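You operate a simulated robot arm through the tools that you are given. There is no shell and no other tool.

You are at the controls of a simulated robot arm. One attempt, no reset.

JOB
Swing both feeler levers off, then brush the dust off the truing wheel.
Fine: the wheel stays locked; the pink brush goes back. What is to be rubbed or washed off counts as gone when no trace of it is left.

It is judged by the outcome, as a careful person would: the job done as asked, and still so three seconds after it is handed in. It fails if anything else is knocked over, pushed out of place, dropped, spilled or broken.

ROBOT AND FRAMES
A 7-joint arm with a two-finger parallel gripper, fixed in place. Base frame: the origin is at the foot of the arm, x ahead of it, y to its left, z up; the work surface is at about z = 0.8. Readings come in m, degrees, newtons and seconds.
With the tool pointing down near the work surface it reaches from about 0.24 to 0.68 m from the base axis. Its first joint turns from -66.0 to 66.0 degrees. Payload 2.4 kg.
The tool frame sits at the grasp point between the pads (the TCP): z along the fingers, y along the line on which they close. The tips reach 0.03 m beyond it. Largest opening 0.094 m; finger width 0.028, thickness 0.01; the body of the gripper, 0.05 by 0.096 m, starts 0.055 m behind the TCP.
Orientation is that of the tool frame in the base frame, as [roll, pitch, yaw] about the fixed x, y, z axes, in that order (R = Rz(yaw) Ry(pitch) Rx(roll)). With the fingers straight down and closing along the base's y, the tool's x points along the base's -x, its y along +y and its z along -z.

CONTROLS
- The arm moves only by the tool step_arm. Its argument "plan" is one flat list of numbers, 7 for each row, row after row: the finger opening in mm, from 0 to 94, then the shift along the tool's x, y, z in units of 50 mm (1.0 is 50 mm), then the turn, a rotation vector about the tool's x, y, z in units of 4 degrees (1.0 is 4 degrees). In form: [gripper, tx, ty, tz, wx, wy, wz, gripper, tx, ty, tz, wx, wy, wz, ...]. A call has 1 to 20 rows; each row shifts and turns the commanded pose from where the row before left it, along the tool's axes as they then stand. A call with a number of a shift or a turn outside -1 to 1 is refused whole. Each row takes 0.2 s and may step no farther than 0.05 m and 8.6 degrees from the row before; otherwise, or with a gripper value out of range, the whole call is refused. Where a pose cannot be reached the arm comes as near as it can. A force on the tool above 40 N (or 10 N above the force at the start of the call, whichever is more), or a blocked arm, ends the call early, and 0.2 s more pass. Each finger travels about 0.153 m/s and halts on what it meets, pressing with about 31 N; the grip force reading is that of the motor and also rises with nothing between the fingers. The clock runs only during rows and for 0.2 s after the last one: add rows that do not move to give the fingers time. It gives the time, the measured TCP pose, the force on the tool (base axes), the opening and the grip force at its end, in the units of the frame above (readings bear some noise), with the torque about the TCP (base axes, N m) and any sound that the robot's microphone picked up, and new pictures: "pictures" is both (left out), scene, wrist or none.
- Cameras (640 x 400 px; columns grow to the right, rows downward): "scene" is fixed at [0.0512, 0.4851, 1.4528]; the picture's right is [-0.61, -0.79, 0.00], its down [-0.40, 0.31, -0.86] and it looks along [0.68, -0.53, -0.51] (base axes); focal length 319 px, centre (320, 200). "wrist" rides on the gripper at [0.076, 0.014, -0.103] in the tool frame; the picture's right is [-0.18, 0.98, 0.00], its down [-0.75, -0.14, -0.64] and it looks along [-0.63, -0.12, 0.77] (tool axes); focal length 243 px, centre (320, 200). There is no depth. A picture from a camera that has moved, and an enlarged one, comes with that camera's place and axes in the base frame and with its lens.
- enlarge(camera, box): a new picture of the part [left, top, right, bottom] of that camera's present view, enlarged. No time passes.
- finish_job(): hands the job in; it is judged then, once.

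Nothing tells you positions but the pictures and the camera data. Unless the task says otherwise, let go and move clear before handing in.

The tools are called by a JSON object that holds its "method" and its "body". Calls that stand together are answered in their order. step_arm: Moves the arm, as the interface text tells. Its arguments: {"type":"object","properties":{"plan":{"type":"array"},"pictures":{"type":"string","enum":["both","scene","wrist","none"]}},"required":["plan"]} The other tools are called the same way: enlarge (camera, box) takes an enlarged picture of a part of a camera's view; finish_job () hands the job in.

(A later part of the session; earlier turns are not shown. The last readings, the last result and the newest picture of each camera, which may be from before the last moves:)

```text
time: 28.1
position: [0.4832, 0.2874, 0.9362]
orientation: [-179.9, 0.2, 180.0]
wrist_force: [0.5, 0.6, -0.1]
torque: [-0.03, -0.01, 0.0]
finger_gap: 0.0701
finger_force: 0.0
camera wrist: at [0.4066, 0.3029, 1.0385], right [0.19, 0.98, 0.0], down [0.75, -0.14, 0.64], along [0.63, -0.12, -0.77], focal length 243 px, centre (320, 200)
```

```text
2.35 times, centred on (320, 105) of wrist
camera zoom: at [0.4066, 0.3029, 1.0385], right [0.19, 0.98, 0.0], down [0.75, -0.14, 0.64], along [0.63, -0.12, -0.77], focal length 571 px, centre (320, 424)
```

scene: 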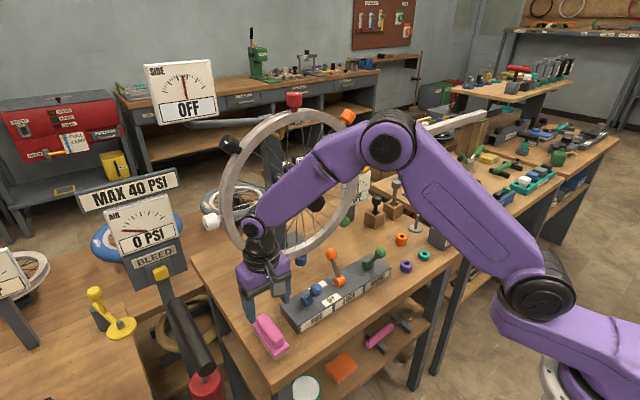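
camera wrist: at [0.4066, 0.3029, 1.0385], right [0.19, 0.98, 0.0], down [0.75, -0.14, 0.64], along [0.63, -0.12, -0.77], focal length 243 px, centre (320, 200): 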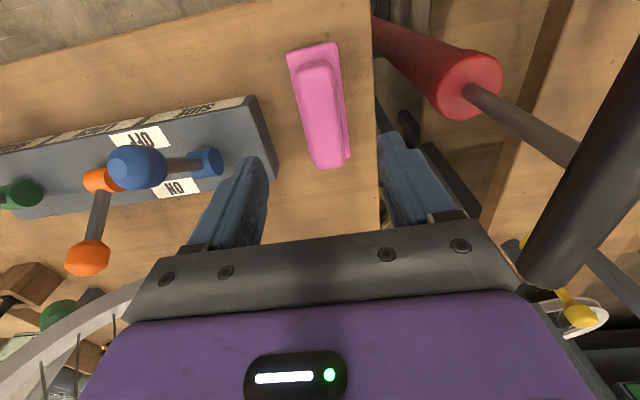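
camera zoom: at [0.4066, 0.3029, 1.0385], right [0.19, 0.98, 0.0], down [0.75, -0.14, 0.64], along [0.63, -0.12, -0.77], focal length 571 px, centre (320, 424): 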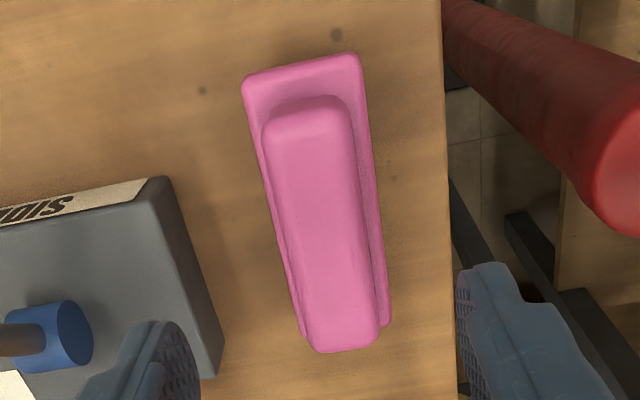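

The tool is centred over the brush to within 2 mm. Lowering so the tips end just above the pink base plate, then checking before I close.

{"method": "step_arm", "body": {"plan": [60, 0, 0.03, 0.36, 0, 0, 0, 60, 0, 0, 0.36, 0, 0, 0, 60, 0, 0, 0.36, 0, 0, 0, 60, 0, 0, 0.34, 0, 0, 0, 60, 0, 0, 0, 0, 0, 0, 60, 0, 0, 0, 0, 0, 0], "pictures": "both"}}

{"method": "enlarge", "body": {"camera": "scene", "box": [230, 280, 310, 370]}}

{"method": "enlarge", "body": {"camera": "wrist", "box": [240, 20, 440, 230]}}

```text
time: 29.6
position: [0.4839, 0.2912, 0.8661]
orientation: [-179.9, 0.2, 179.9]
wrist_force: [0.1, 0.5, 0.4]
torque: [0.0, -0.01, -0.01]
finger_gap: 0.06
finger_force: 0.1
camera wrist: at [0.4071, 0.3051, 0.9676], right [0.19, 0.98, 0.0], down [0.75, -0.14, 0.64], along [0.63, -0.12, -0.77], focal length 243 px, centre (320, 200)
```

scene: 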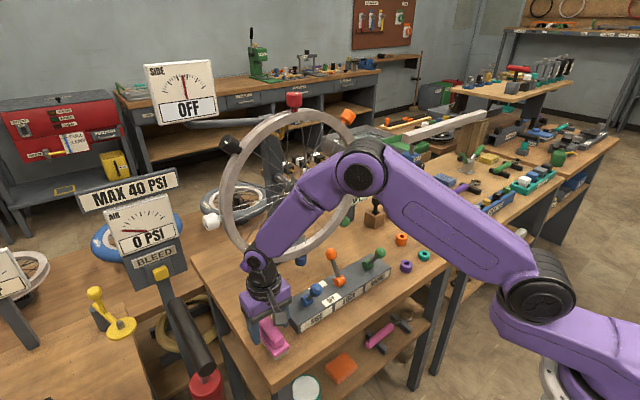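
wrist: 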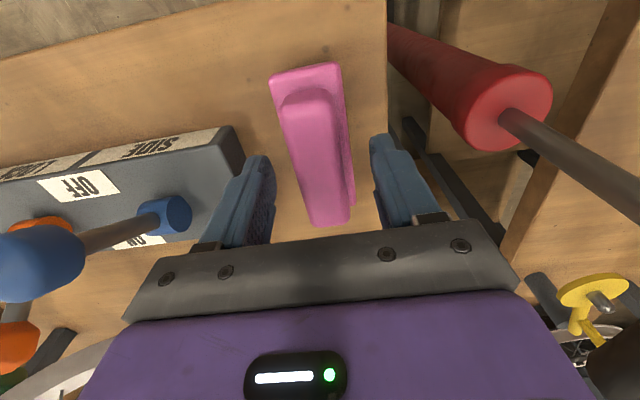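

```text
4.44 times, centred on (270, 325) of scene
camera zoom: at [0.0512, 0.4851, 1.4528], right [-0.61, -0.79, 0.0], down [-0.4, 0.31, -0.86], along [0.68, -0.53, -0.51], focal length 1418 px, centre (542, -356)
```

zoom: 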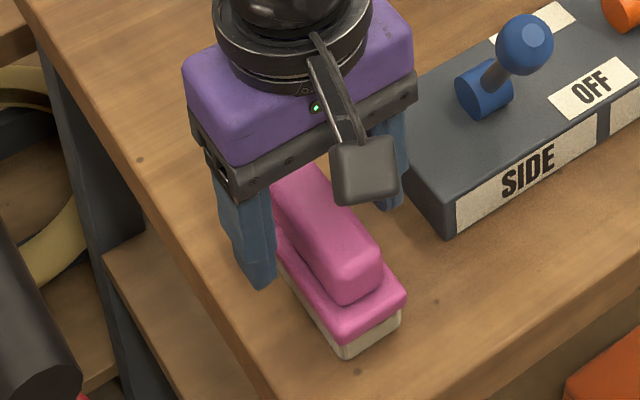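

```text
1.90 times, centred on (340, 125) of wrist
camera zoom: at [0.4071, 0.3051, 0.9676], right [0.19, 0.98, 0.0], down [0.75, -0.14, 0.64], along [0.63, -0.12, -0.77], focal length 462 px, centre (282, 343)
```

zoom: 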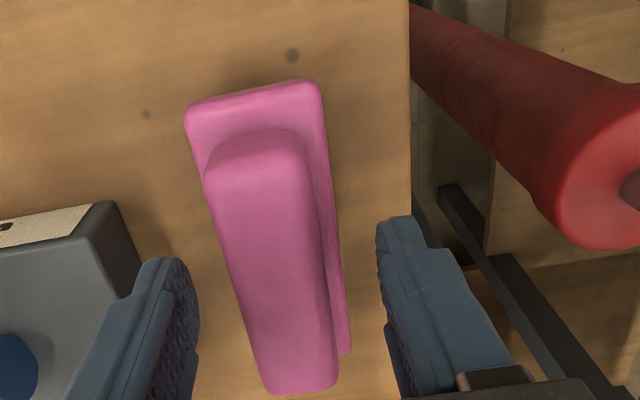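

{"method": "step_arm", "body": {"plan": [60, 0, 0, 0.08, 0, 0, 0, 60, 0, 0, 0, 0, 0, 0, 15, 0, 0, 0, 0, 0, 0, 15, 0, 0, 0, 0, 0, 0, 15, 0, 0, 0, 0, 0, 0], "pictures": "both"}}

{"method": "enlarge", "body": {"camera": "scene", "box": [230, 280, 310, 370]}}

```text
time: 30.8
position: [0.4858, 0.2906, 0.8627]
orientation: [-180.0, 0.3, 179.8]
wrist_force: [0.5, 0.4, 9.9]
torque: [0.22, -0.04, 0.02]
finger_gap: 0.0271
finger_force: 31.4
camera wrist: at [0.4073, 0.3054, 0.9643], right [0.19, 0.98, 0.0], down [0.75, -0.14, 0.64], along [0.63, -0.12, -0.76], focal length 243 px, centre (320, 200)
```

scene: 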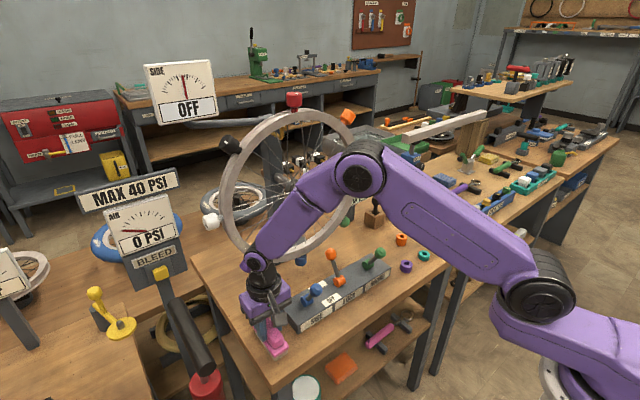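
wrist: 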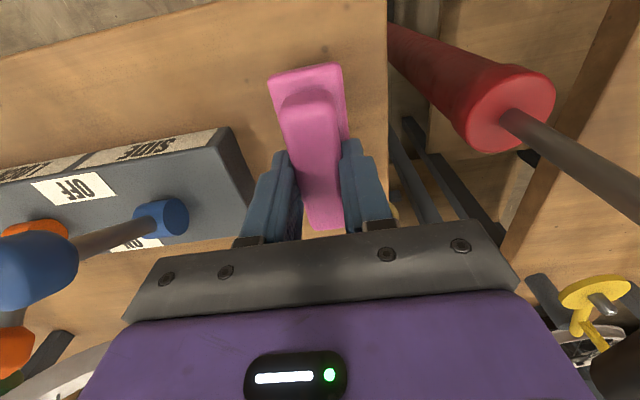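

```text
4.44 times, centred on (270, 325) of scene
camera zoom: at [0.0511, 0.485, 1.4528], right [-0.61, -0.79, 0.0], down [-0.4, 0.31, -0.86], along [0.68, -0.53, -0.51], focal length 1418 px, centre (542, -356)
```

zoom: 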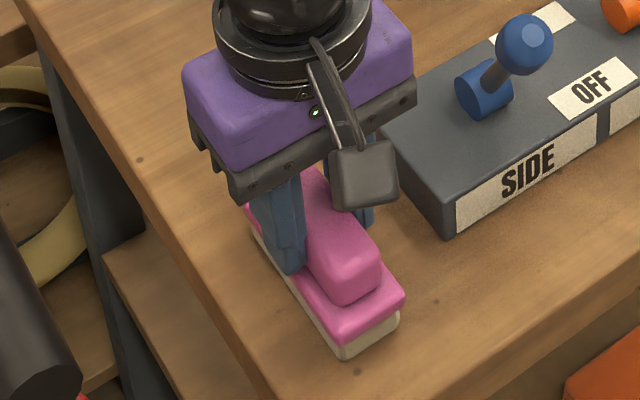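

The brush is gripped, with the tips resting lightly on its base plate. I note the put-back pose as TCP about (0.484, 0.291, 0.863) with the tool vertical. Now I lift it straight up.

{"method": "step_arm", "body": {"plan": [15, 0, 0, -0.2, 0, 0, 0, 15, 0, 0, -0.4, 0, 0, 0, 15, 0, 0, -0.4, 0, 0, 0, 15, 0, 0, -0.4, 0, 0, 0, 15, 0, 0, -0.4, 0, 0, 0, 15, 0.125, -0.1, -0.4, 0, 0, 0, 15, 0.125, -0.1, -0.4, 0, 0, 0, 15, 0.125, -0.1, -0.4, 0, 0, 0, 15, 0.125, -0.1, -0.4, 0, 0, 0, 15, 0, 0, 0, 0, 0, 0, 15, 0, 0, 0, 0, 0, 0], "pictures": "both"}}

{"method": "enlarge", "body": {"camera": "scene", "box": [220, 180, 340, 300]}}

```text
time: 33.1
position: [0.4581, 0.2719, 1.0325]
orientation: [-179.9, 0.1, 179.9]
wrist_force: [-0.8, -0.3, -0.9]
torque: [0.0, 0.0, 0.0]
finger_gap: 0.0273
finger_force: 31.2
camera wrist: at [0.3812, 0.2862, 1.1338], right [0.19, 0.98, 0.0], down [0.75, -0.14, 0.64], along [0.63, -0.12, -0.77], focal length 243 px, centre (320, 200)
```

scene: 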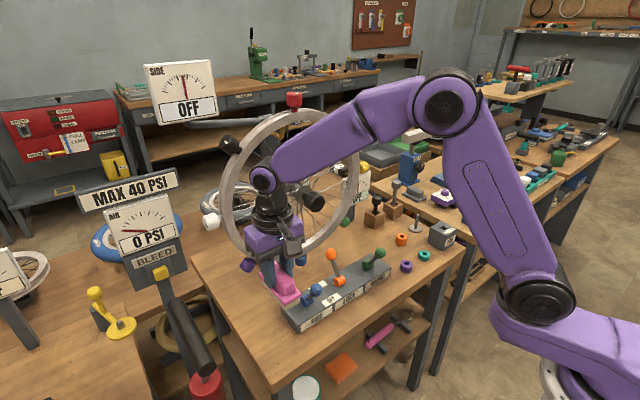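
wrist: 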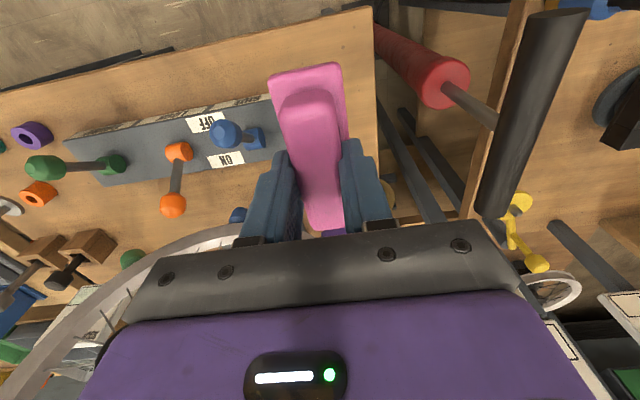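

```text
3.33 times, centred on (280, 240) of scene
camera zoom: at [0.0512, 0.4851, 1.4528], right [-0.61, -0.79, 0.0], down [-0.4, 0.31, -0.86], along [0.68, -0.53, -0.51], focal length 1064 px, centre (453, 67)
```

zoom: 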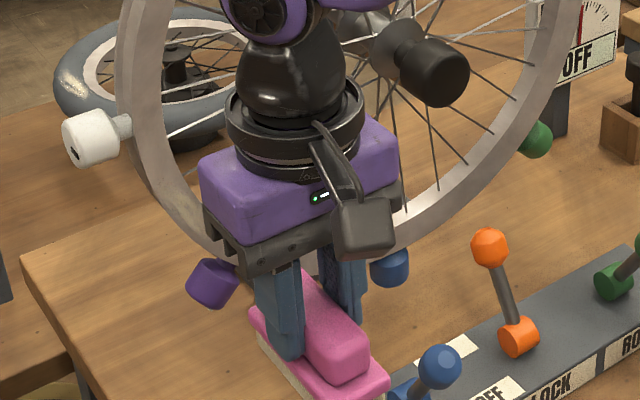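

The brush is held firmly. Next I tilt the tool up in steps so the bristles will face the wheel.

{"method": "step_arm", "body": {"plan": [15, 0, 0, 0, 0, -1, 0, 15, 0, 0, 0, 0, -1, 0, 15, 0, 0, 0, 0, -1, 0, 15, 0, 0, 0, 0, -1, 0, 15, 0, 0, 0, 0, -1, 0, 15, 0, 0, 0, 0, -1, 0, 15, 0, 0, 0, 0, -1, 0, 15, 0, 0, 0, 0, -1, 0, 15, 0, 0, 0, 0, -1, 0, 15, 0, 0, 0, 0, -1, 0, 15, 0, 0, 0, 0, -1, 0, 15, 0, 0, 0, 0, -1, 0, 15, 0, 0, 0, 0, 0, 0], "pictures": "both"}}

```text
time: 36.0
position: [0.4587, 0.2699, 1.0318]
orientation: [-179.9, 48.1, 179.8]
wrist_force: [0.2, -0.7, 0.3]
torque: [0.01, 0.02, 0.02]
finger_gap: 0.0268
finger_force: 30.6
camera wrist: at [0.3304, 0.2844, 1.0421], right [0.13, 0.98, 0.14], down [0.03, -0.14, 0.99], along [0.99, -0.12, -0.04], focal length 243 px, centre (320, 200)
```

scene: 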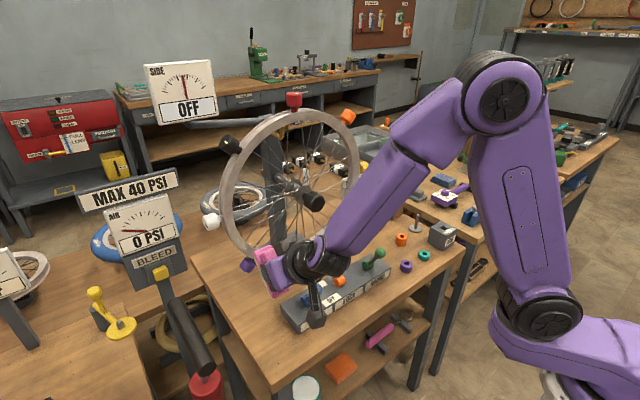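
wrist: 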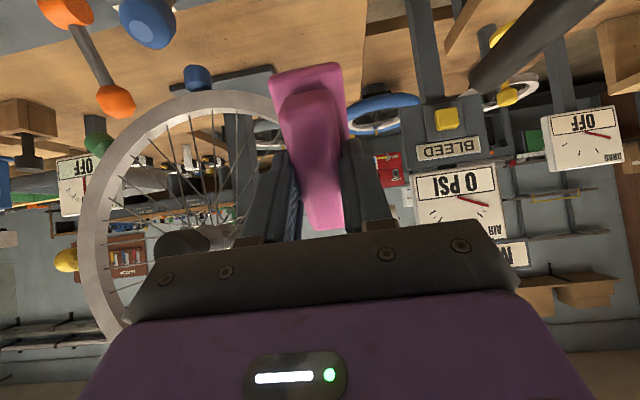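

{"method": "step_arm", "body": {"plan": [15, 0, 0, 0, 0, -1, 0, 15, 0, 0, 0, 0, -1, 0, 15, 0, 0, 0, 0, -1, 0, 15, 0, 0, 0, 0, -1, 0, 15, 0, 0, 0, 0, -1, 0, 15, 0, 0, 0, 0, -1, 0, 15, 0, 0, 0, 0, -1, 0, 15, 0, 0, 0, 0, -1, 0, 15, 0, 0, 0, 0, -1, 0, 15, 0, 0, 0, 0, -1, 0, 15, 0, 0, 0, 0, -0.5, 0, 15, 0, 0, 0, 0, 0, 0], "pictures": "both"}}

```text
time: 38.5
position: [0.4591, 0.2703, 1.0325]
orientation: [-34.4, 89.9, -34.7]
wrist_force: [-0.6, -0.2, -1.0]
torque: [0.0, 0.06, 0.03]
finger_gap: 0.0273
finger_force: 30.8
camera wrist: at [0.356, 0.2848, 0.9548], right [0.0, 0.98, 0.18], down [-0.64, -0.14, 0.75], along [0.77, -0.12, 0.63], focal length 243 px, centre (320, 200)
```

scene: 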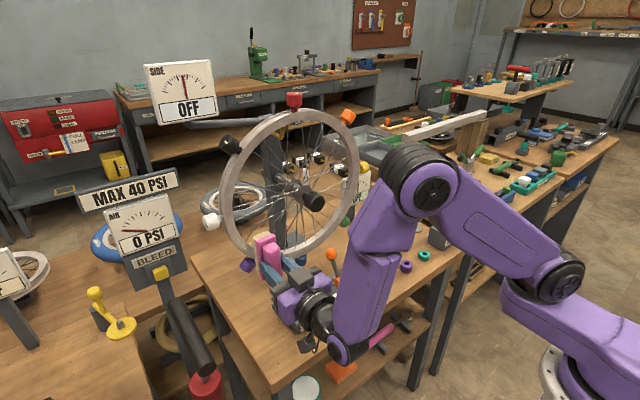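
wrist: 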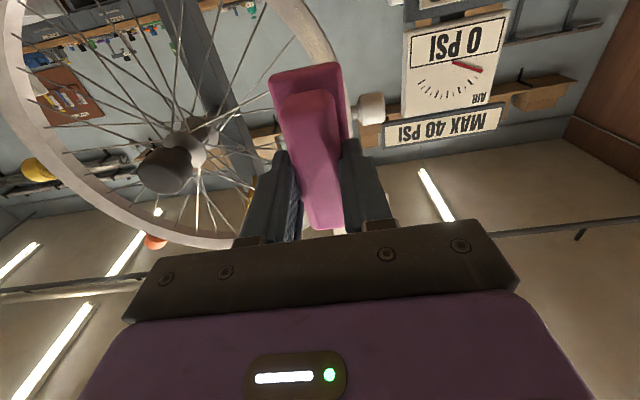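

{"method": "enlarge", "body": {"camera": "scene", "box": [200, 190, 320, 320]}}

{"method": "enlarge", "body": {"camera": "wrist", "box": [200, 0, 460, 240]}}

```text
3.08 times, centred on (260, 255) of scene
camera zoom: at [0.0512, 0.4851, 1.4528], right [-0.61, -0.79, 0.0], down [-0.4, 0.31, -0.86], along [0.68, -0.53, -0.51], focal length 982 px, centre (505, 31)
```

zoom: 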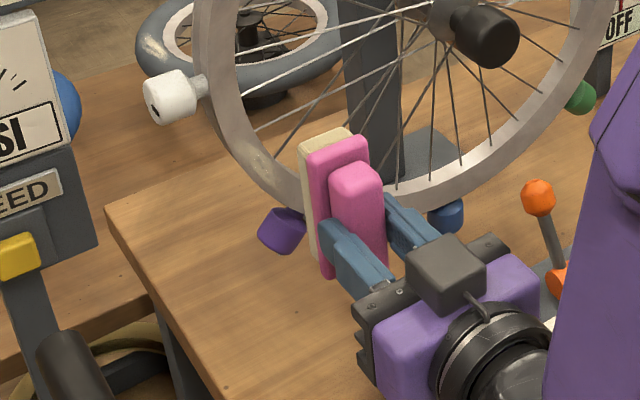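

```text
1.67 times, centred on (330, 120) of wrist
camera zoom: at [0.356, 0.2848, 0.9548], right [0.0, 0.98, 0.18], down [-0.64, -0.14, 0.75], along [0.77, -0.12, 0.63], focal length 404 px, centre (303, 333)
```

zoom: 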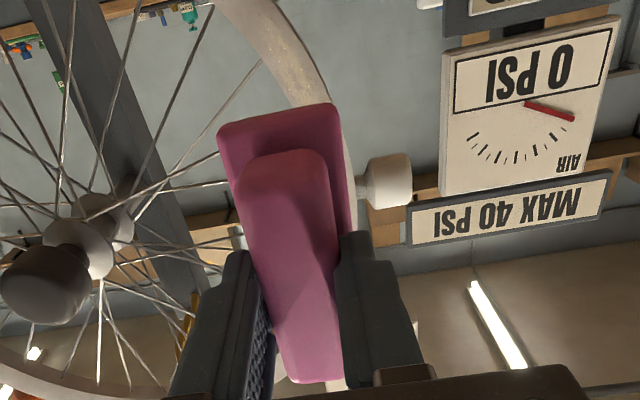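

The tool is horizontal with bristles toward the wheel. I'll roll about 21° so the brush lines up with the rim's tangent at the dust, then move to just short of contact.

{"method": "step_arm", "body": {"plan": [15, 0, 0, 0, 0, 0, -0.875, 15, 0, 0, 0, 0, 0, -0.875, 15, 0, 0, 0, 0, 0, -0.875, 15, 0, 0, 0, 0, 0, -0.875, 15, 0, 0, 0, 0, 0, -0.875, 15, 0, 0, 0, 0, 0, -0.875, 15, 0.165, 0.058, 0.275, 0, 0, 0, 15, 0.165, 0.058, 0.275, 0, 0, 0, 15, 0.165, 0.058, 0.275, 0, 0, 0, 15, 0.165, 0.058, 0.275, 0, 0, 0, 15, 0, 0, 0, 0, 0, 0, 15, 0, 0, 0, 0, 0, 0], "pictures": "both"}}

{"method": "enlarge", "body": {"camera": "scene", "box": [200, 190, 320, 290]}}

{"method": "enlarge", "body": {"camera": "wrist", "box": [200, 0, 460, 240]}}

```text
time: 41.1
position: [0.514, 0.269, 0.9963]
orientation: [-89.9, 68.8, -90.0]
wrist_force: [-0.3, 0.3, 0.2]
torque: [-0.02, 0.04, 0.03]
finger_gap: 0.0274
finger_force: 30.6
camera wrist: at [0.4111, 0.2555, 0.9196], right [0.0, 0.98, -0.18], down [-0.64, 0.14, 0.75], along [0.77, 0.11, 0.63], focal length 243 px, centre (320, 200)
```

scene: 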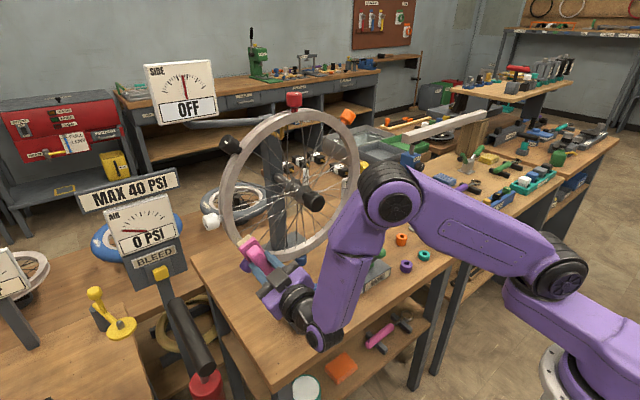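
wrist: 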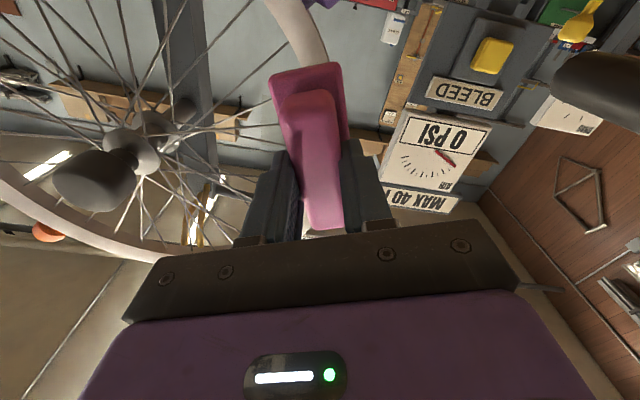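

```text
4.00 times, centred on (260, 240) of scene
camera zoom: at [0.0512, 0.4851, 1.4528], right [-0.61, -0.79, 0.0], down [-0.4, 0.31, -0.86], along [0.68, -0.53, -0.51], focal length 1277 px, centre (560, 40)
```

zoom: 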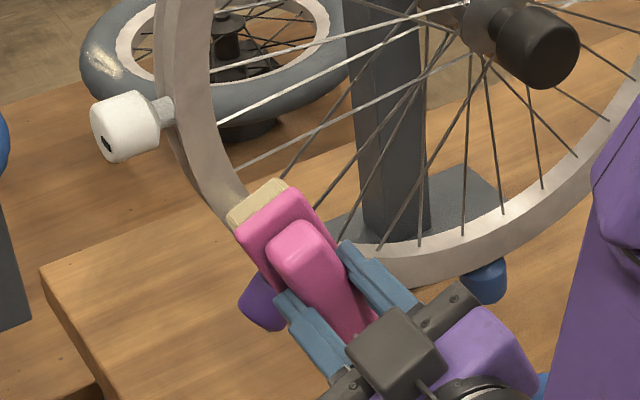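

```text
1.67 times, centred on (330, 120) of wrist
camera zoom: at [0.4111, 0.2555, 0.9196], right [0.0, 0.98, -0.18], down [-0.64, 0.14, 0.75], along [0.77, 0.11, 0.63], focal length 404 px, centre (303, 333)
```

zoom: 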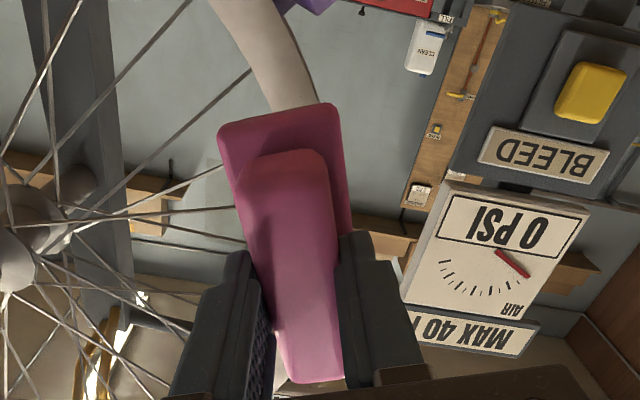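

The brush is aligned with the rim. Creeping forward toward contact.

{"method": "step_arm", "body": {"plan": [15, 0, 0, 0.1, 0, 0, 0, 15, 0, 0, 0.1, 0, 0, 0, 15, 0, 0, 0.1, 0, 0, 0, 15, 0, 0, 0.1, 0, 0, 0, 15, 0, 0, 0.06, 0, 0, 0, 15, 0, 0, 0, 0, 0, 0], "pictures": "both"}}

{"method": "enlarge", "body": {"camera": "scene", "box": [210, 200, 300, 280]}}

{"method": "enlarge", "body": {"camera": "wrist", "box": [240, 0, 400, 140]}}

```text
time: 42.5
position: [0.5375, 0.2683, 0.9965]
orientation: [-89.8, 68.9, -90.0]
wrist_force: [-0.2, 0.7, -0.6]
torque: [-0.02, 0.04, 0.0]
finger_gap: 0.0274
finger_force: 31.2
camera wrist: at [0.4344, 0.2554, 0.9201], right [0.0, 0.98, -0.18], down [-0.64, 0.14, 0.75], along [0.77, 0.11, 0.63], focal length 243 px, centre (320, 200)
```

scene: 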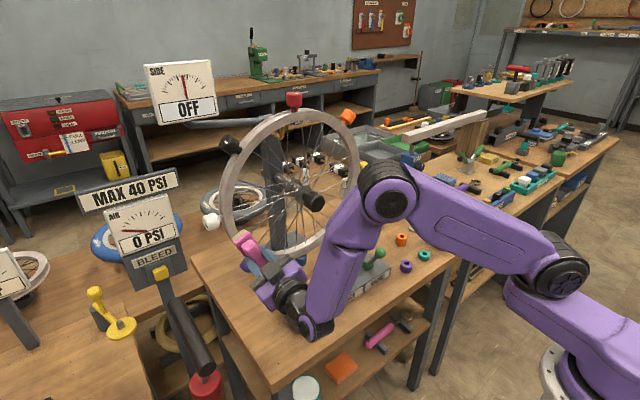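
wrist: 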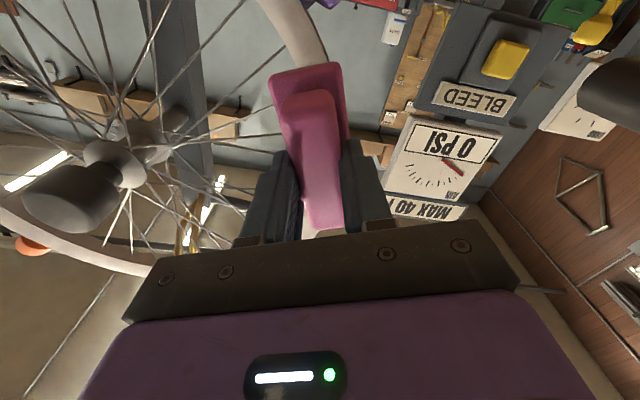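

```text
5.00 times, centred on (255, 240) of scene
camera zoom: at [0.0512, 0.4851, 1.4528], right [-0.61, -0.79, 0.0], down [-0.4, 0.31, -0.86], along [0.68, -0.53, -0.51], focal length 1596 px, centre (645, 0)
```

zoom: 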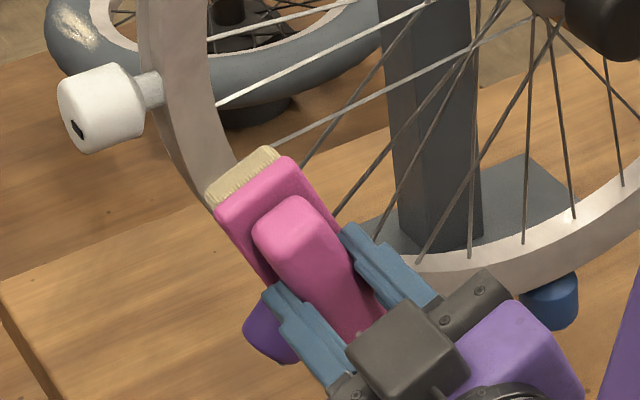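

```text
2.86 times, centred on (320, 70) of wrist
camera zoom: at [0.4344, 0.2554, 0.9201], right [0.0, 0.98, -0.18], down [-0.64, 0.14, 0.75], along [0.77, 0.11, 0.63], focal length 693 px, centre (320, 571)
```

zoom: 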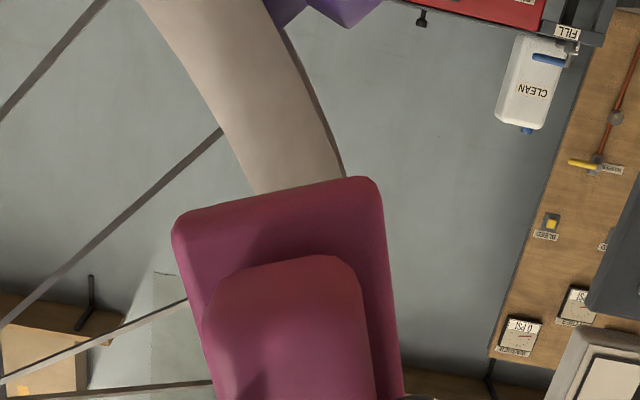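

{"method": "step_arm", "body": {"plan": [15, 0, 0, 0.04, 0, 0, 0, 15, 0, 0, 0.04, 0, 0, 0, 15, 0, 0, 0.04, 0, 0, 0, 15, 0, 0, 0.04, 0, 0, 0, 15, 0, 0, 0, 0, 0, 0], "pictures": "scene"}}

{"method": "enlarge", "body": {"camera": "scene", "box": [210, 200, 300, 280]}}

```text
time: 43.8
position: [0.5468, 0.2687, 0.996]
orientation: [-89.9, 68.9, -90.0]
wrist_force: [-0.1, -0.4, -1.1]
torque: [-0.02, 0.01, 0.01]
finger_gap: 0.0273
finger_force: 30.3
```

scene: 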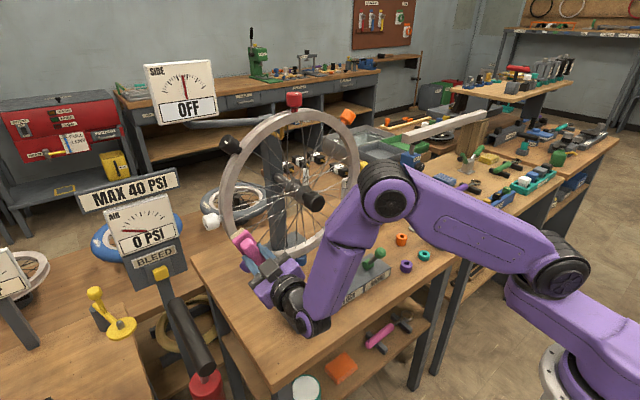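

```text
5.00 times, centred on (255, 240) of scene
camera zoom: at [0.0512, 0.4851, 1.4528], right [-0.61, -0.79, 0.0], down [-0.4, 0.31, -0.86], along [0.68, -0.53, -0.51], focal length 1596 px, centre (645, 0)
```

zoom: 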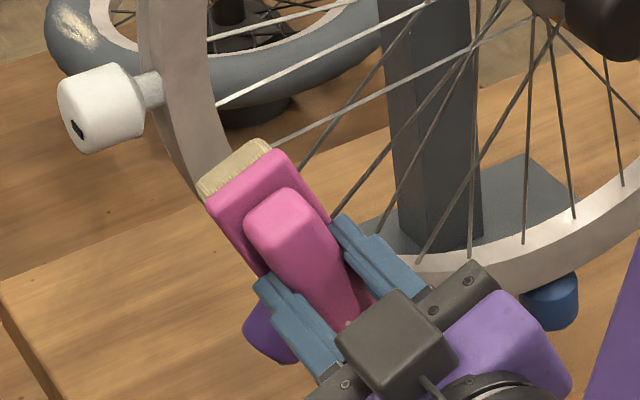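

{"method": "step_arm", "body": {"plan": [15, 0, 0, 0.04, 0, 0, 0, 15, 0, 0, 0.04, 0, 0, 0, 15, 0, 0, 0, 0, 0, 0], "pictures": "none"}}

```text
time: 44.5
position: [0.5496, 0.2689, 0.9976]
orientation: [-89.9, 68.9, -90.0]
wrist_force: [0.5, -0.1, -0.1]
torque: [0.0, 0.03, 0.03]
finger_gap: 0.0272
finger_force: 31.0
```

{"method": "step_arm", "body": {"plan": [15, 0, 0, 0.04, 0, 0, 0, 15, 0, 0, 0.04, 0, 0, 0, 15, 0, 0, 0, 0, 0, 0], "pictures": "none"}}

```text
time: 45.4
position: [0.5535, 0.2703, 0.9966]
orientation: [-89.9, 68.9, -90.0]
wrist_force: [-0.4, -0.6, -0.7]
torque: [0.03, 0.0, 0.01]
finger_gap: 0.0271
finger_force: 31.1
```

{"method": "step_arm", "body": {"plan": [15, 0, 0, 0.04, 0, 0, 0, 15, 0, 0, 0, 0, 0, 0], "pictures": "both"}}

{"method": "enlarge", "body": {"camera": "scene", "box": [220, 210, 280, 260]}}

{"method": "enlarge", "body": {"camera": "wrist", "box": [240, 0, 400, 140]}}

```text
time: 46.0
position: [0.5552, 0.2703, 0.9972]
orientation: [-90.0, 69.0, -90.1]
wrist_force: [-0.1, 0.0, 0.4]
torque: [-0.01, 0.05, 0.01]
finger_gap: 0.027
finger_force: 30.7
camera wrist: at [0.4522, 0.2562, 0.9201], right [0.0, 0.98, -0.18], down [-0.64, 0.14, 0.75], along [0.77, 0.11, 0.63], focal length 243 px, centre (320, 200)
```

scene: 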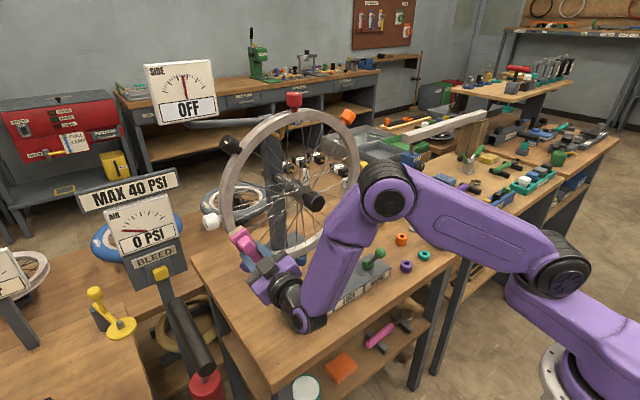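
wrist: 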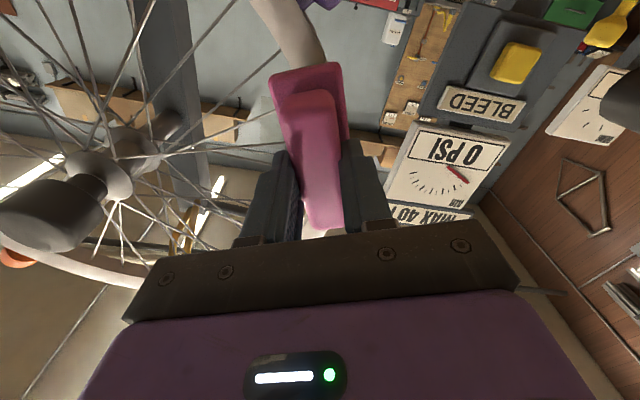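

```text
8.00 times, centred on (250, 235) of scene
camera zoom: at [0.0512, 0.4851, 1.4528], right [-0.61, -0.79, 0.0], down [-0.4, 0.31, -0.86], along [0.68, -0.53, -0.51], focal length 2553 px, centre (880, -80)
```

zoom: 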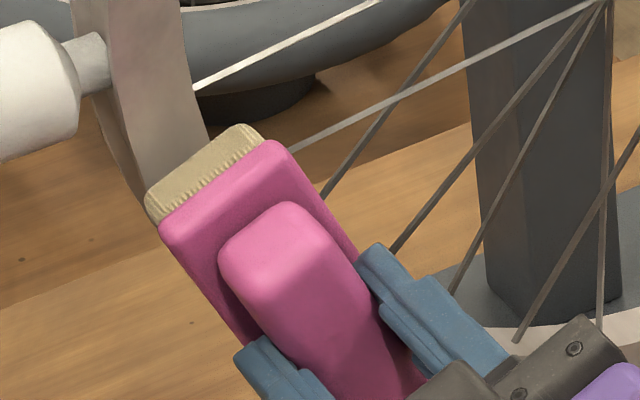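

```text
2.86 times, centred on (320, 70) of wrist
camera zoom: at [0.4522, 0.2562, 0.9201], right [0.0, 0.98, -0.18], down [-0.64, 0.14, 0.75], along [0.77, 0.11, 0.63], focal length 693 px, centre (320, 571)
```

zoom: 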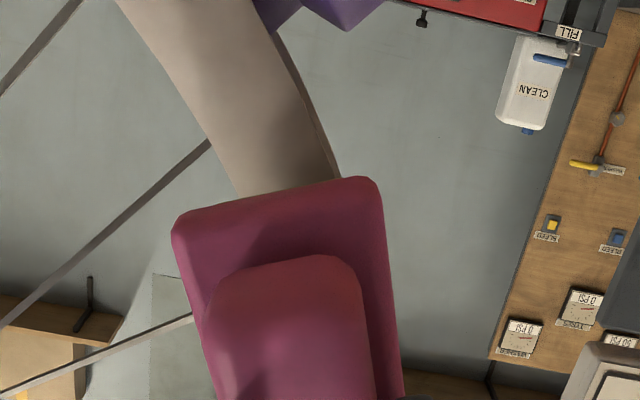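

{"method": "step_arm", "body": {"plan": [15, 0, 0, 0.04, 0, 0, 0, 15, 0, 0, 0.03, 0, 0, 0, 15, 0, 0, 0, 0, 0, 0], "pictures": "none"}}

```text
time: 46.8
position: [0.5604, 0.2701, 0.9963]
orientation: [-89.9, 69.0, -90.0]
wrist_force: [-0.3, 0.7, -0.6]
torque: [-0.01, 0.06, 0.0]
finger_gap: 0.0273
finger_force: 31.2
```

{"method": "step_arm", "body": {"plan": [15, 0, 0, 0.04, 0, 0, 0, 15, 0, 0, 0.03, 0, 0, 0, 15, 0, 0, 0, 0, 0, 0], "pictures": "both"}}

{"method": "enlarge", "body": {"camera": "scene", "box": [220, 210, 280, 260]}}

{"method": "enlarge", "body": {"camera": "wrist", "box": [240, 0, 400, 140]}}

```text
time: 47.5
position: [0.5631, 0.2699, 0.9957]
orientation: [-89.9, 68.9, -90.0]
wrist_force: [-4.5, -2.0, -0.2]
torque: [0.02, -0.12, 0.05]
finger_gap: 0.0271
finger_force: 30.5
camera wrist: at [0.4591, 0.2559, 0.9197], right [0.0, 0.98, -0.18], down [-0.64, 0.14, 0.75], along [0.77, 0.12, 0.63], focal length 243 px, centre (320, 200)
```

scene: 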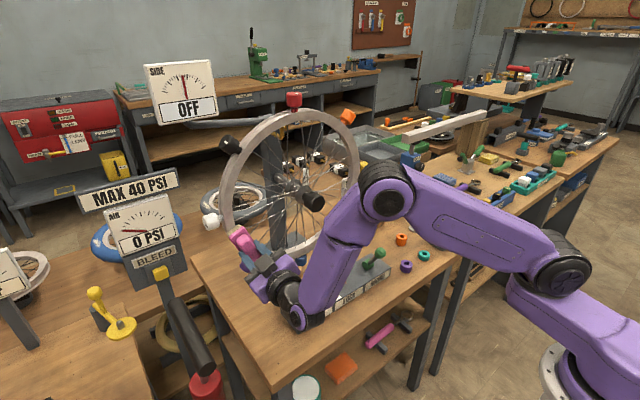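
wrist: 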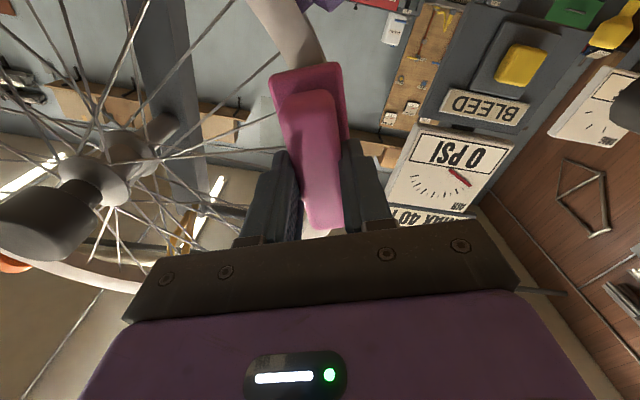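

```text
8.00 times, centred on (250, 235) of scene
camera zoom: at [0.0511, 0.485, 1.4528], right [-0.61, -0.79, 0.0], down [-0.4, 0.31, -0.86], along [0.68, -0.53, -0.51], focal length 2553 px, centre (880, -80)
```

zoom: 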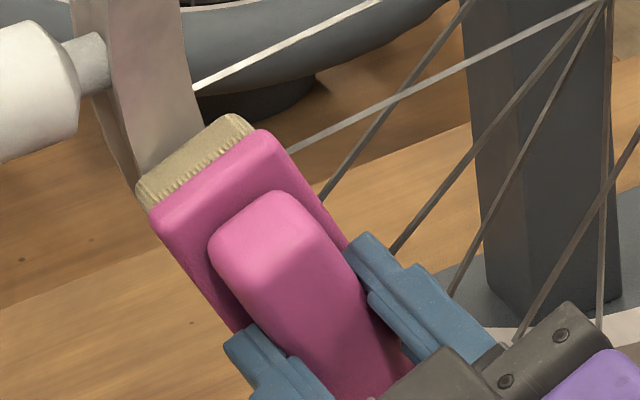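

```text
2.86 times, centred on (320, 70) of wrist
camera zoom: at [0.4591, 0.2559, 0.9197], right [0.0, 0.98, -0.18], down [-0.64, 0.14, 0.75], along [0.77, 0.12, 0.63], focal length 693 px, centre (320, 571)
```

zoom: 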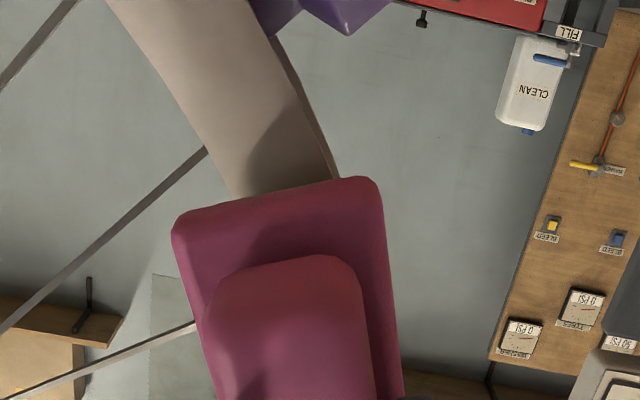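

Contact: about 4.5 N at TCP x ≈ 0.563. I'll press about 1 mm more and stroke along the rim.

{"method": "step_arm", "body": {"plan": [15, 0, 0, 0.02, 0, 0, 0, 15, -0.1, 0, 0, 0, 0, 0, 15, -0.1, 0, 0, 0, 0, 0, 15, 0.1, 0, 0, 0, 0, 0, 15, 0.1, 0, 0, 0, 0, 0, 15, 0.1, 0, 0, 0, 0, 0, 15, 0.1, 0, 0, 0, 0, 0, 15, -0.1, 0, 0, 0, 0, 0, 15, -0.1, 0, 0, 0, 0, 0, 15, -0.1, 0, 0, 0, 0, 0, 15, -0.1, 0, 0, 0, 0, 0, 15, 0.1, 0, 0, 0, 0, 0, 15, 0.1, 0, 0, 0, 0, 0, 15, 0, 0, 0, 0, 0, 0], "pictures": "both"}}

{"method": "enlarge", "body": {"camera": "scene", "box": [200, 190, 300, 280]}}

```text
time: 50.5
position: [0.5628, 0.2701, 0.9984]
orientation: [-89.6, 69.0, -89.8]
wrist_force: [-7.0, 1.4, 2.1]
torque: [0.0, -0.12, 0.13]
finger_gap: 0.0268
finger_force: 31.1
camera wrist: at [0.4594, 0.2562, 0.921], right [0.0, 0.98, -0.18], down [-0.64, 0.14, 0.75], along [0.77, 0.12, 0.63], focal length 243 px, centre (320, 200)
```

scene: 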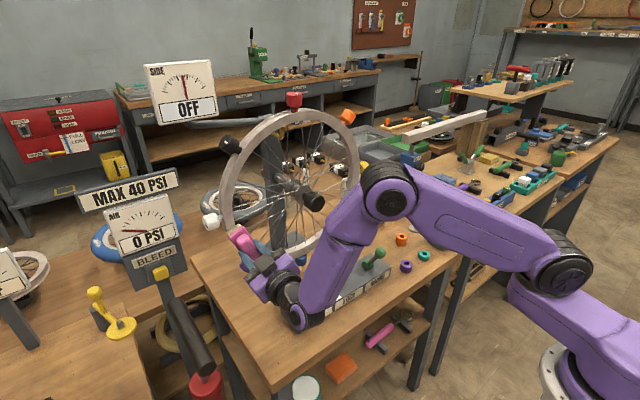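
wrist: 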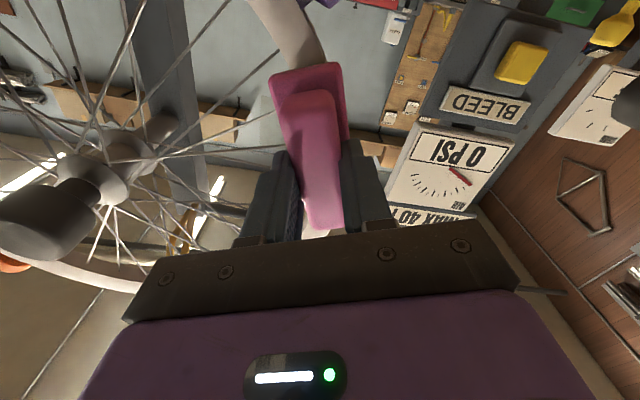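

```text
4.44 times, centred on (250, 235) of scene
camera zoom: at [0.0509, 0.4851, 1.4528], right [-0.61, -0.79, 0.0], down [-0.4, 0.31, -0.86], along [0.68, -0.53, -0.51], focal length 1418 px, centre (631, 44)
```

zoom: 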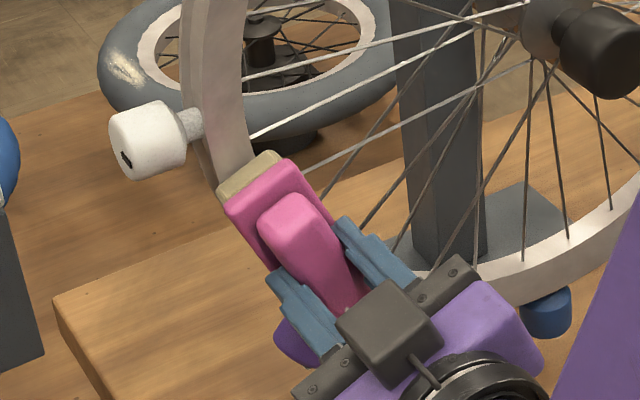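

{"method": "step_arm", "body": {"plan": [15, 0, 0, -0.2, 0, 0, 0, 15, 0, 0, -0.5, 0, 0, 0, 15, 0, 0, -0.5, 0, 0, 0, 15, 0.3, -0.5, -0.3, 0, 0, 0, 15, 0, -0.6, 0, 0, 0, 0, 15, 0, 0, 0, 0, 0, 0, 15, 0, 0, 0, 0, 0, 0], "pictures": "both"}}

{"method": "enlarge", "body": {"camera": "scene", "box": [220, 205, 290, 260]}}

{"method": "enlarge", "body": {"camera": "wrist", "box": [240, 0, 440, 160]}}

```text
time: 52.1
position: [0.4868, 0.2112, 1.004]
orientation: [-89.8, 69.0, -90.0]
wrist_force: [0.2, -0.3, -0.7]
torque: [0.04, 0.06, 0.0]
finger_gap: 0.0271
finger_force: 31.1
camera wrist: at [0.3835, 0.1979, 0.9275], right [0.0, 0.98, -0.18], down [-0.64, 0.14, 0.75], along [0.77, 0.11, 0.63], focal length 243 px, centre (320, 200)
```

scene: 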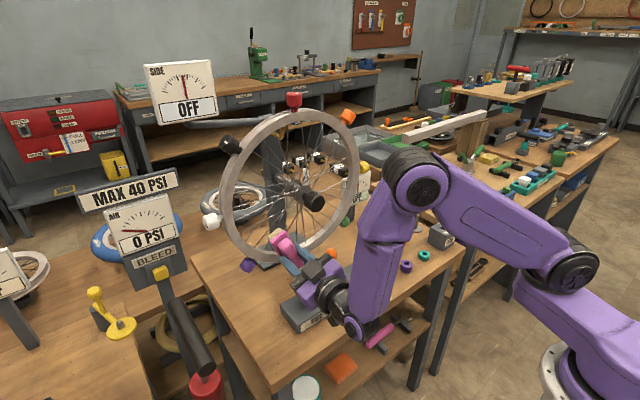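
wrist: 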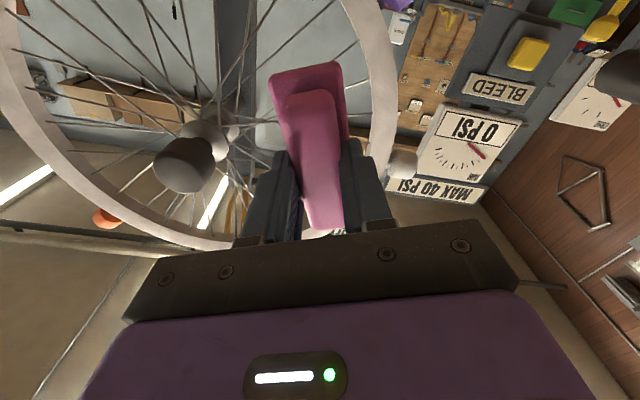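

```text
7.27 times, centred on (255, 232) of scene
camera zoom: at [0.0512, 0.4851, 1.4528], right [-0.61, -0.79, 0.0], down [-0.4, 0.31, -0.86], along [0.68, -0.53, -0.51], focal length 2321 px, centre (793, -36)
```

zoom: 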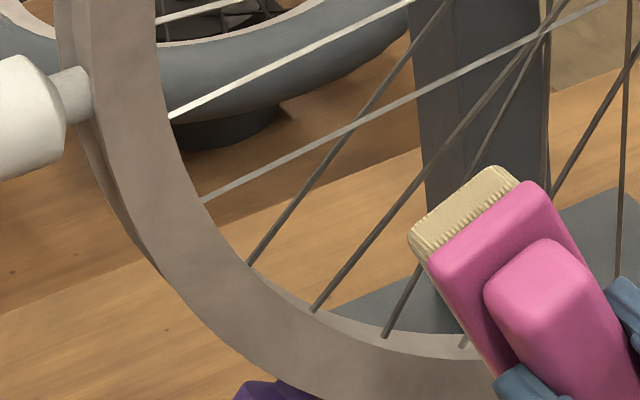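

```text
2.50 times, centred on (340, 80) of wrist
camera zoom: at [0.3835, 0.1979, 0.9275], right [0.0, 0.98, -0.18], down [-0.64, 0.14, 0.75], along [0.77, 0.11, 0.63], focal length 606 px, centre (270, 500)
```

zoom: 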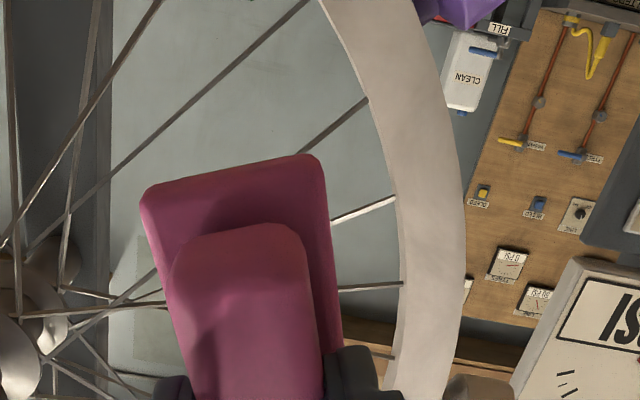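

{"method": "enlarge", "body": {"camera": "scene", "box": [225, 220, 265, 250]}}

{"method": "enlarge", "body": {"camera": "wrist", "box": [340, 0, 420, 60]}}

{"method": "enlarge", "body": {"camera": "wrist", "box": [340, 50, 440, 180]}}

{"method": "enlarge", "body": {"camera": "scene", "box": [270, 230, 400, 340]}}

```text
13.33 times, centred on (245, 235) of scene
camera zoom: at [0.0512, 0.4851, 1.4528], right [-0.61, -0.79, 0.0], down [-0.4, 0.31, -0.86], along [0.68, -0.53, -0.51], focal length 4255 px, centre (1320, -267)
```

zoom: 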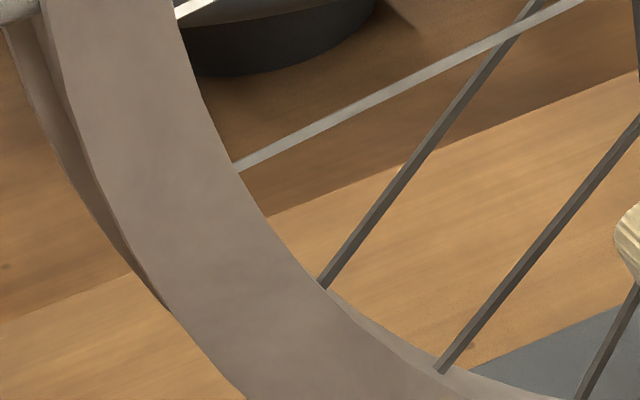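

```text
6.67 times, centred on (380, 30) of wrist
camera zoom: at [0.3835, 0.1979, 0.9275], right [0.0, 0.98, -0.18], down [-0.64, 0.14, 0.75], along [0.77, 0.11, 0.63], focal length 1618 px, centre (-80, 1333)
```

zoom: 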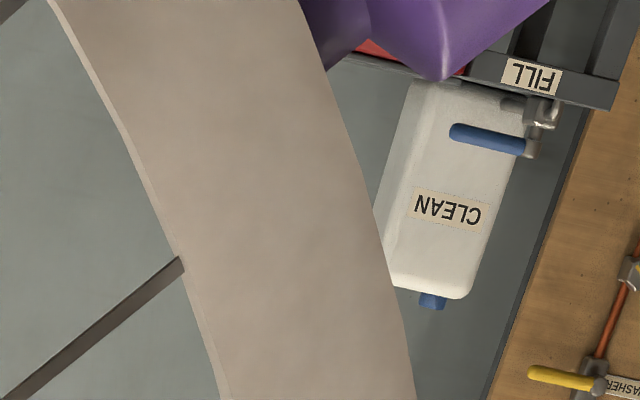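

```text
3.08 times, centred on (390, 115) of wrist
camera zoom: at [0.3835, 0.1979, 0.9275], right [0.0, 0.98, -0.18], down [-0.64, 0.14, 0.75], along [0.77, 0.11, 0.63], focal length 746 px, centre (105, 462)
```

zoom: 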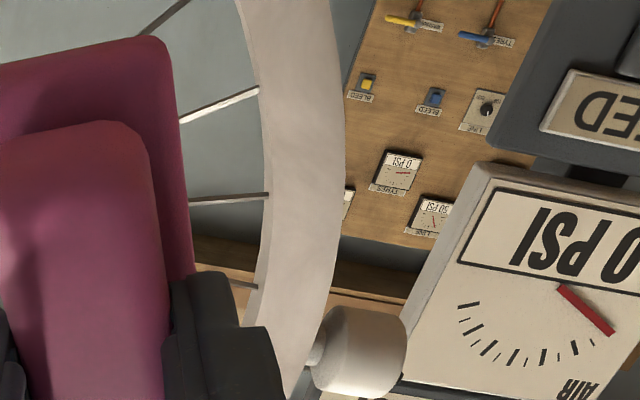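

```text
3.64 times, centred on (335, 285) of scene
camera zoom: at [0.0512, 0.4851, 1.4528], right [-0.61, -0.79, 0.0], down [-0.4, 0.31, -0.86], along [0.68, -0.53, -0.51], focal length 1161 px, centre (266, -109)
```

zoom: 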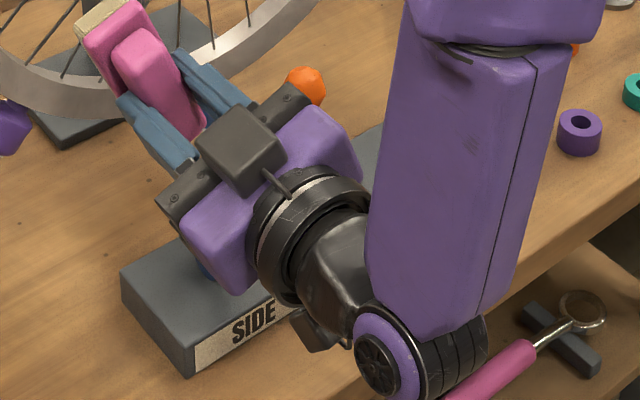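

The dust is gone from the rim with no specks left at high zoom. Now I back away, roll and pitch the tool upright again, and return the brush to its spot.

{"method": "step_arm", "body": {"plan": [15, -0.339, 0.306, -0.187, 0, 0, 0, 15, -0.339, 0.306, -0.187, 0, 0, 0, 15, -0.339, 0.306, -0.187, 0, 0, 0, 15, 0, 0, 0, 0, 0, 0.875, 15, 0, 0, 0, 0, 0, 0.875, 15, 0, 0, 0, 0, 0, 0.875, 15, 0, 0, 0, 0, 0, 0.875, 15, 0, 0, 0, 0, 0, 0.875, 15, 0, 0, 0, 0, 0, 0.875, 15, 0, 0, 0, 0, 1, 0, 15, 0, 0, 0, 0, 1, 0, 15, 0, 0, 0, 0, 1, 0, 15, 0, 0, 0, 0, 1, 0, 15, 0, 0, 0, 0, 1, 0, 15, 0, 0, 0, 0, 1, 0, 15, 0, 0, 0, 0, 1, 0, 15, 0, 0, 0, 0, 1, 0, 15, 0, 0, 0, 0, 1, 0, 15, 0, 0, 0, 0, 1, 0, 15, 0, 0, 0, 0, 0, 0], "pictures": "both"}}

```text
time: 56.4
position: [0.46, 0.2741, 1.0336]
orientation: [-179.9, 50.0, -180.0]
wrist_force: [0.6, 0.2, -0.5]
torque: [-0.03, 0.04, 0.01]
finger_gap: 0.0272
finger_force: 31.2
camera wrist: at [0.3318, 0.2879, 1.0405], right [0.12, 0.98, 0.14], down [-0.01, -0.14, 0.99], along [0.99, -0.12, -0.01], focal length 243 px, centre (320, 200)
```

scene: 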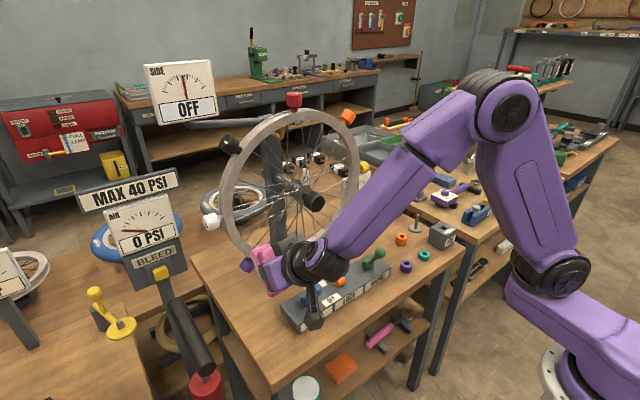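
wrist: 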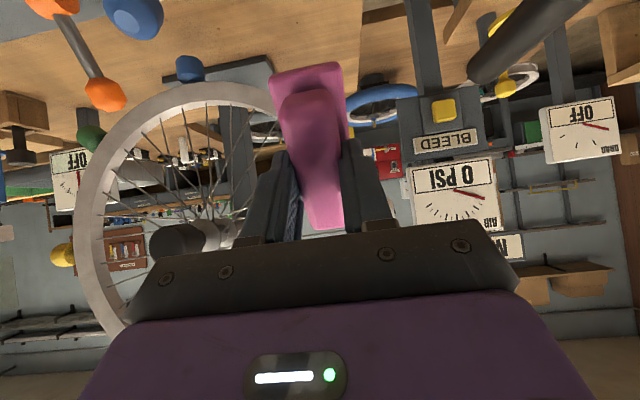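

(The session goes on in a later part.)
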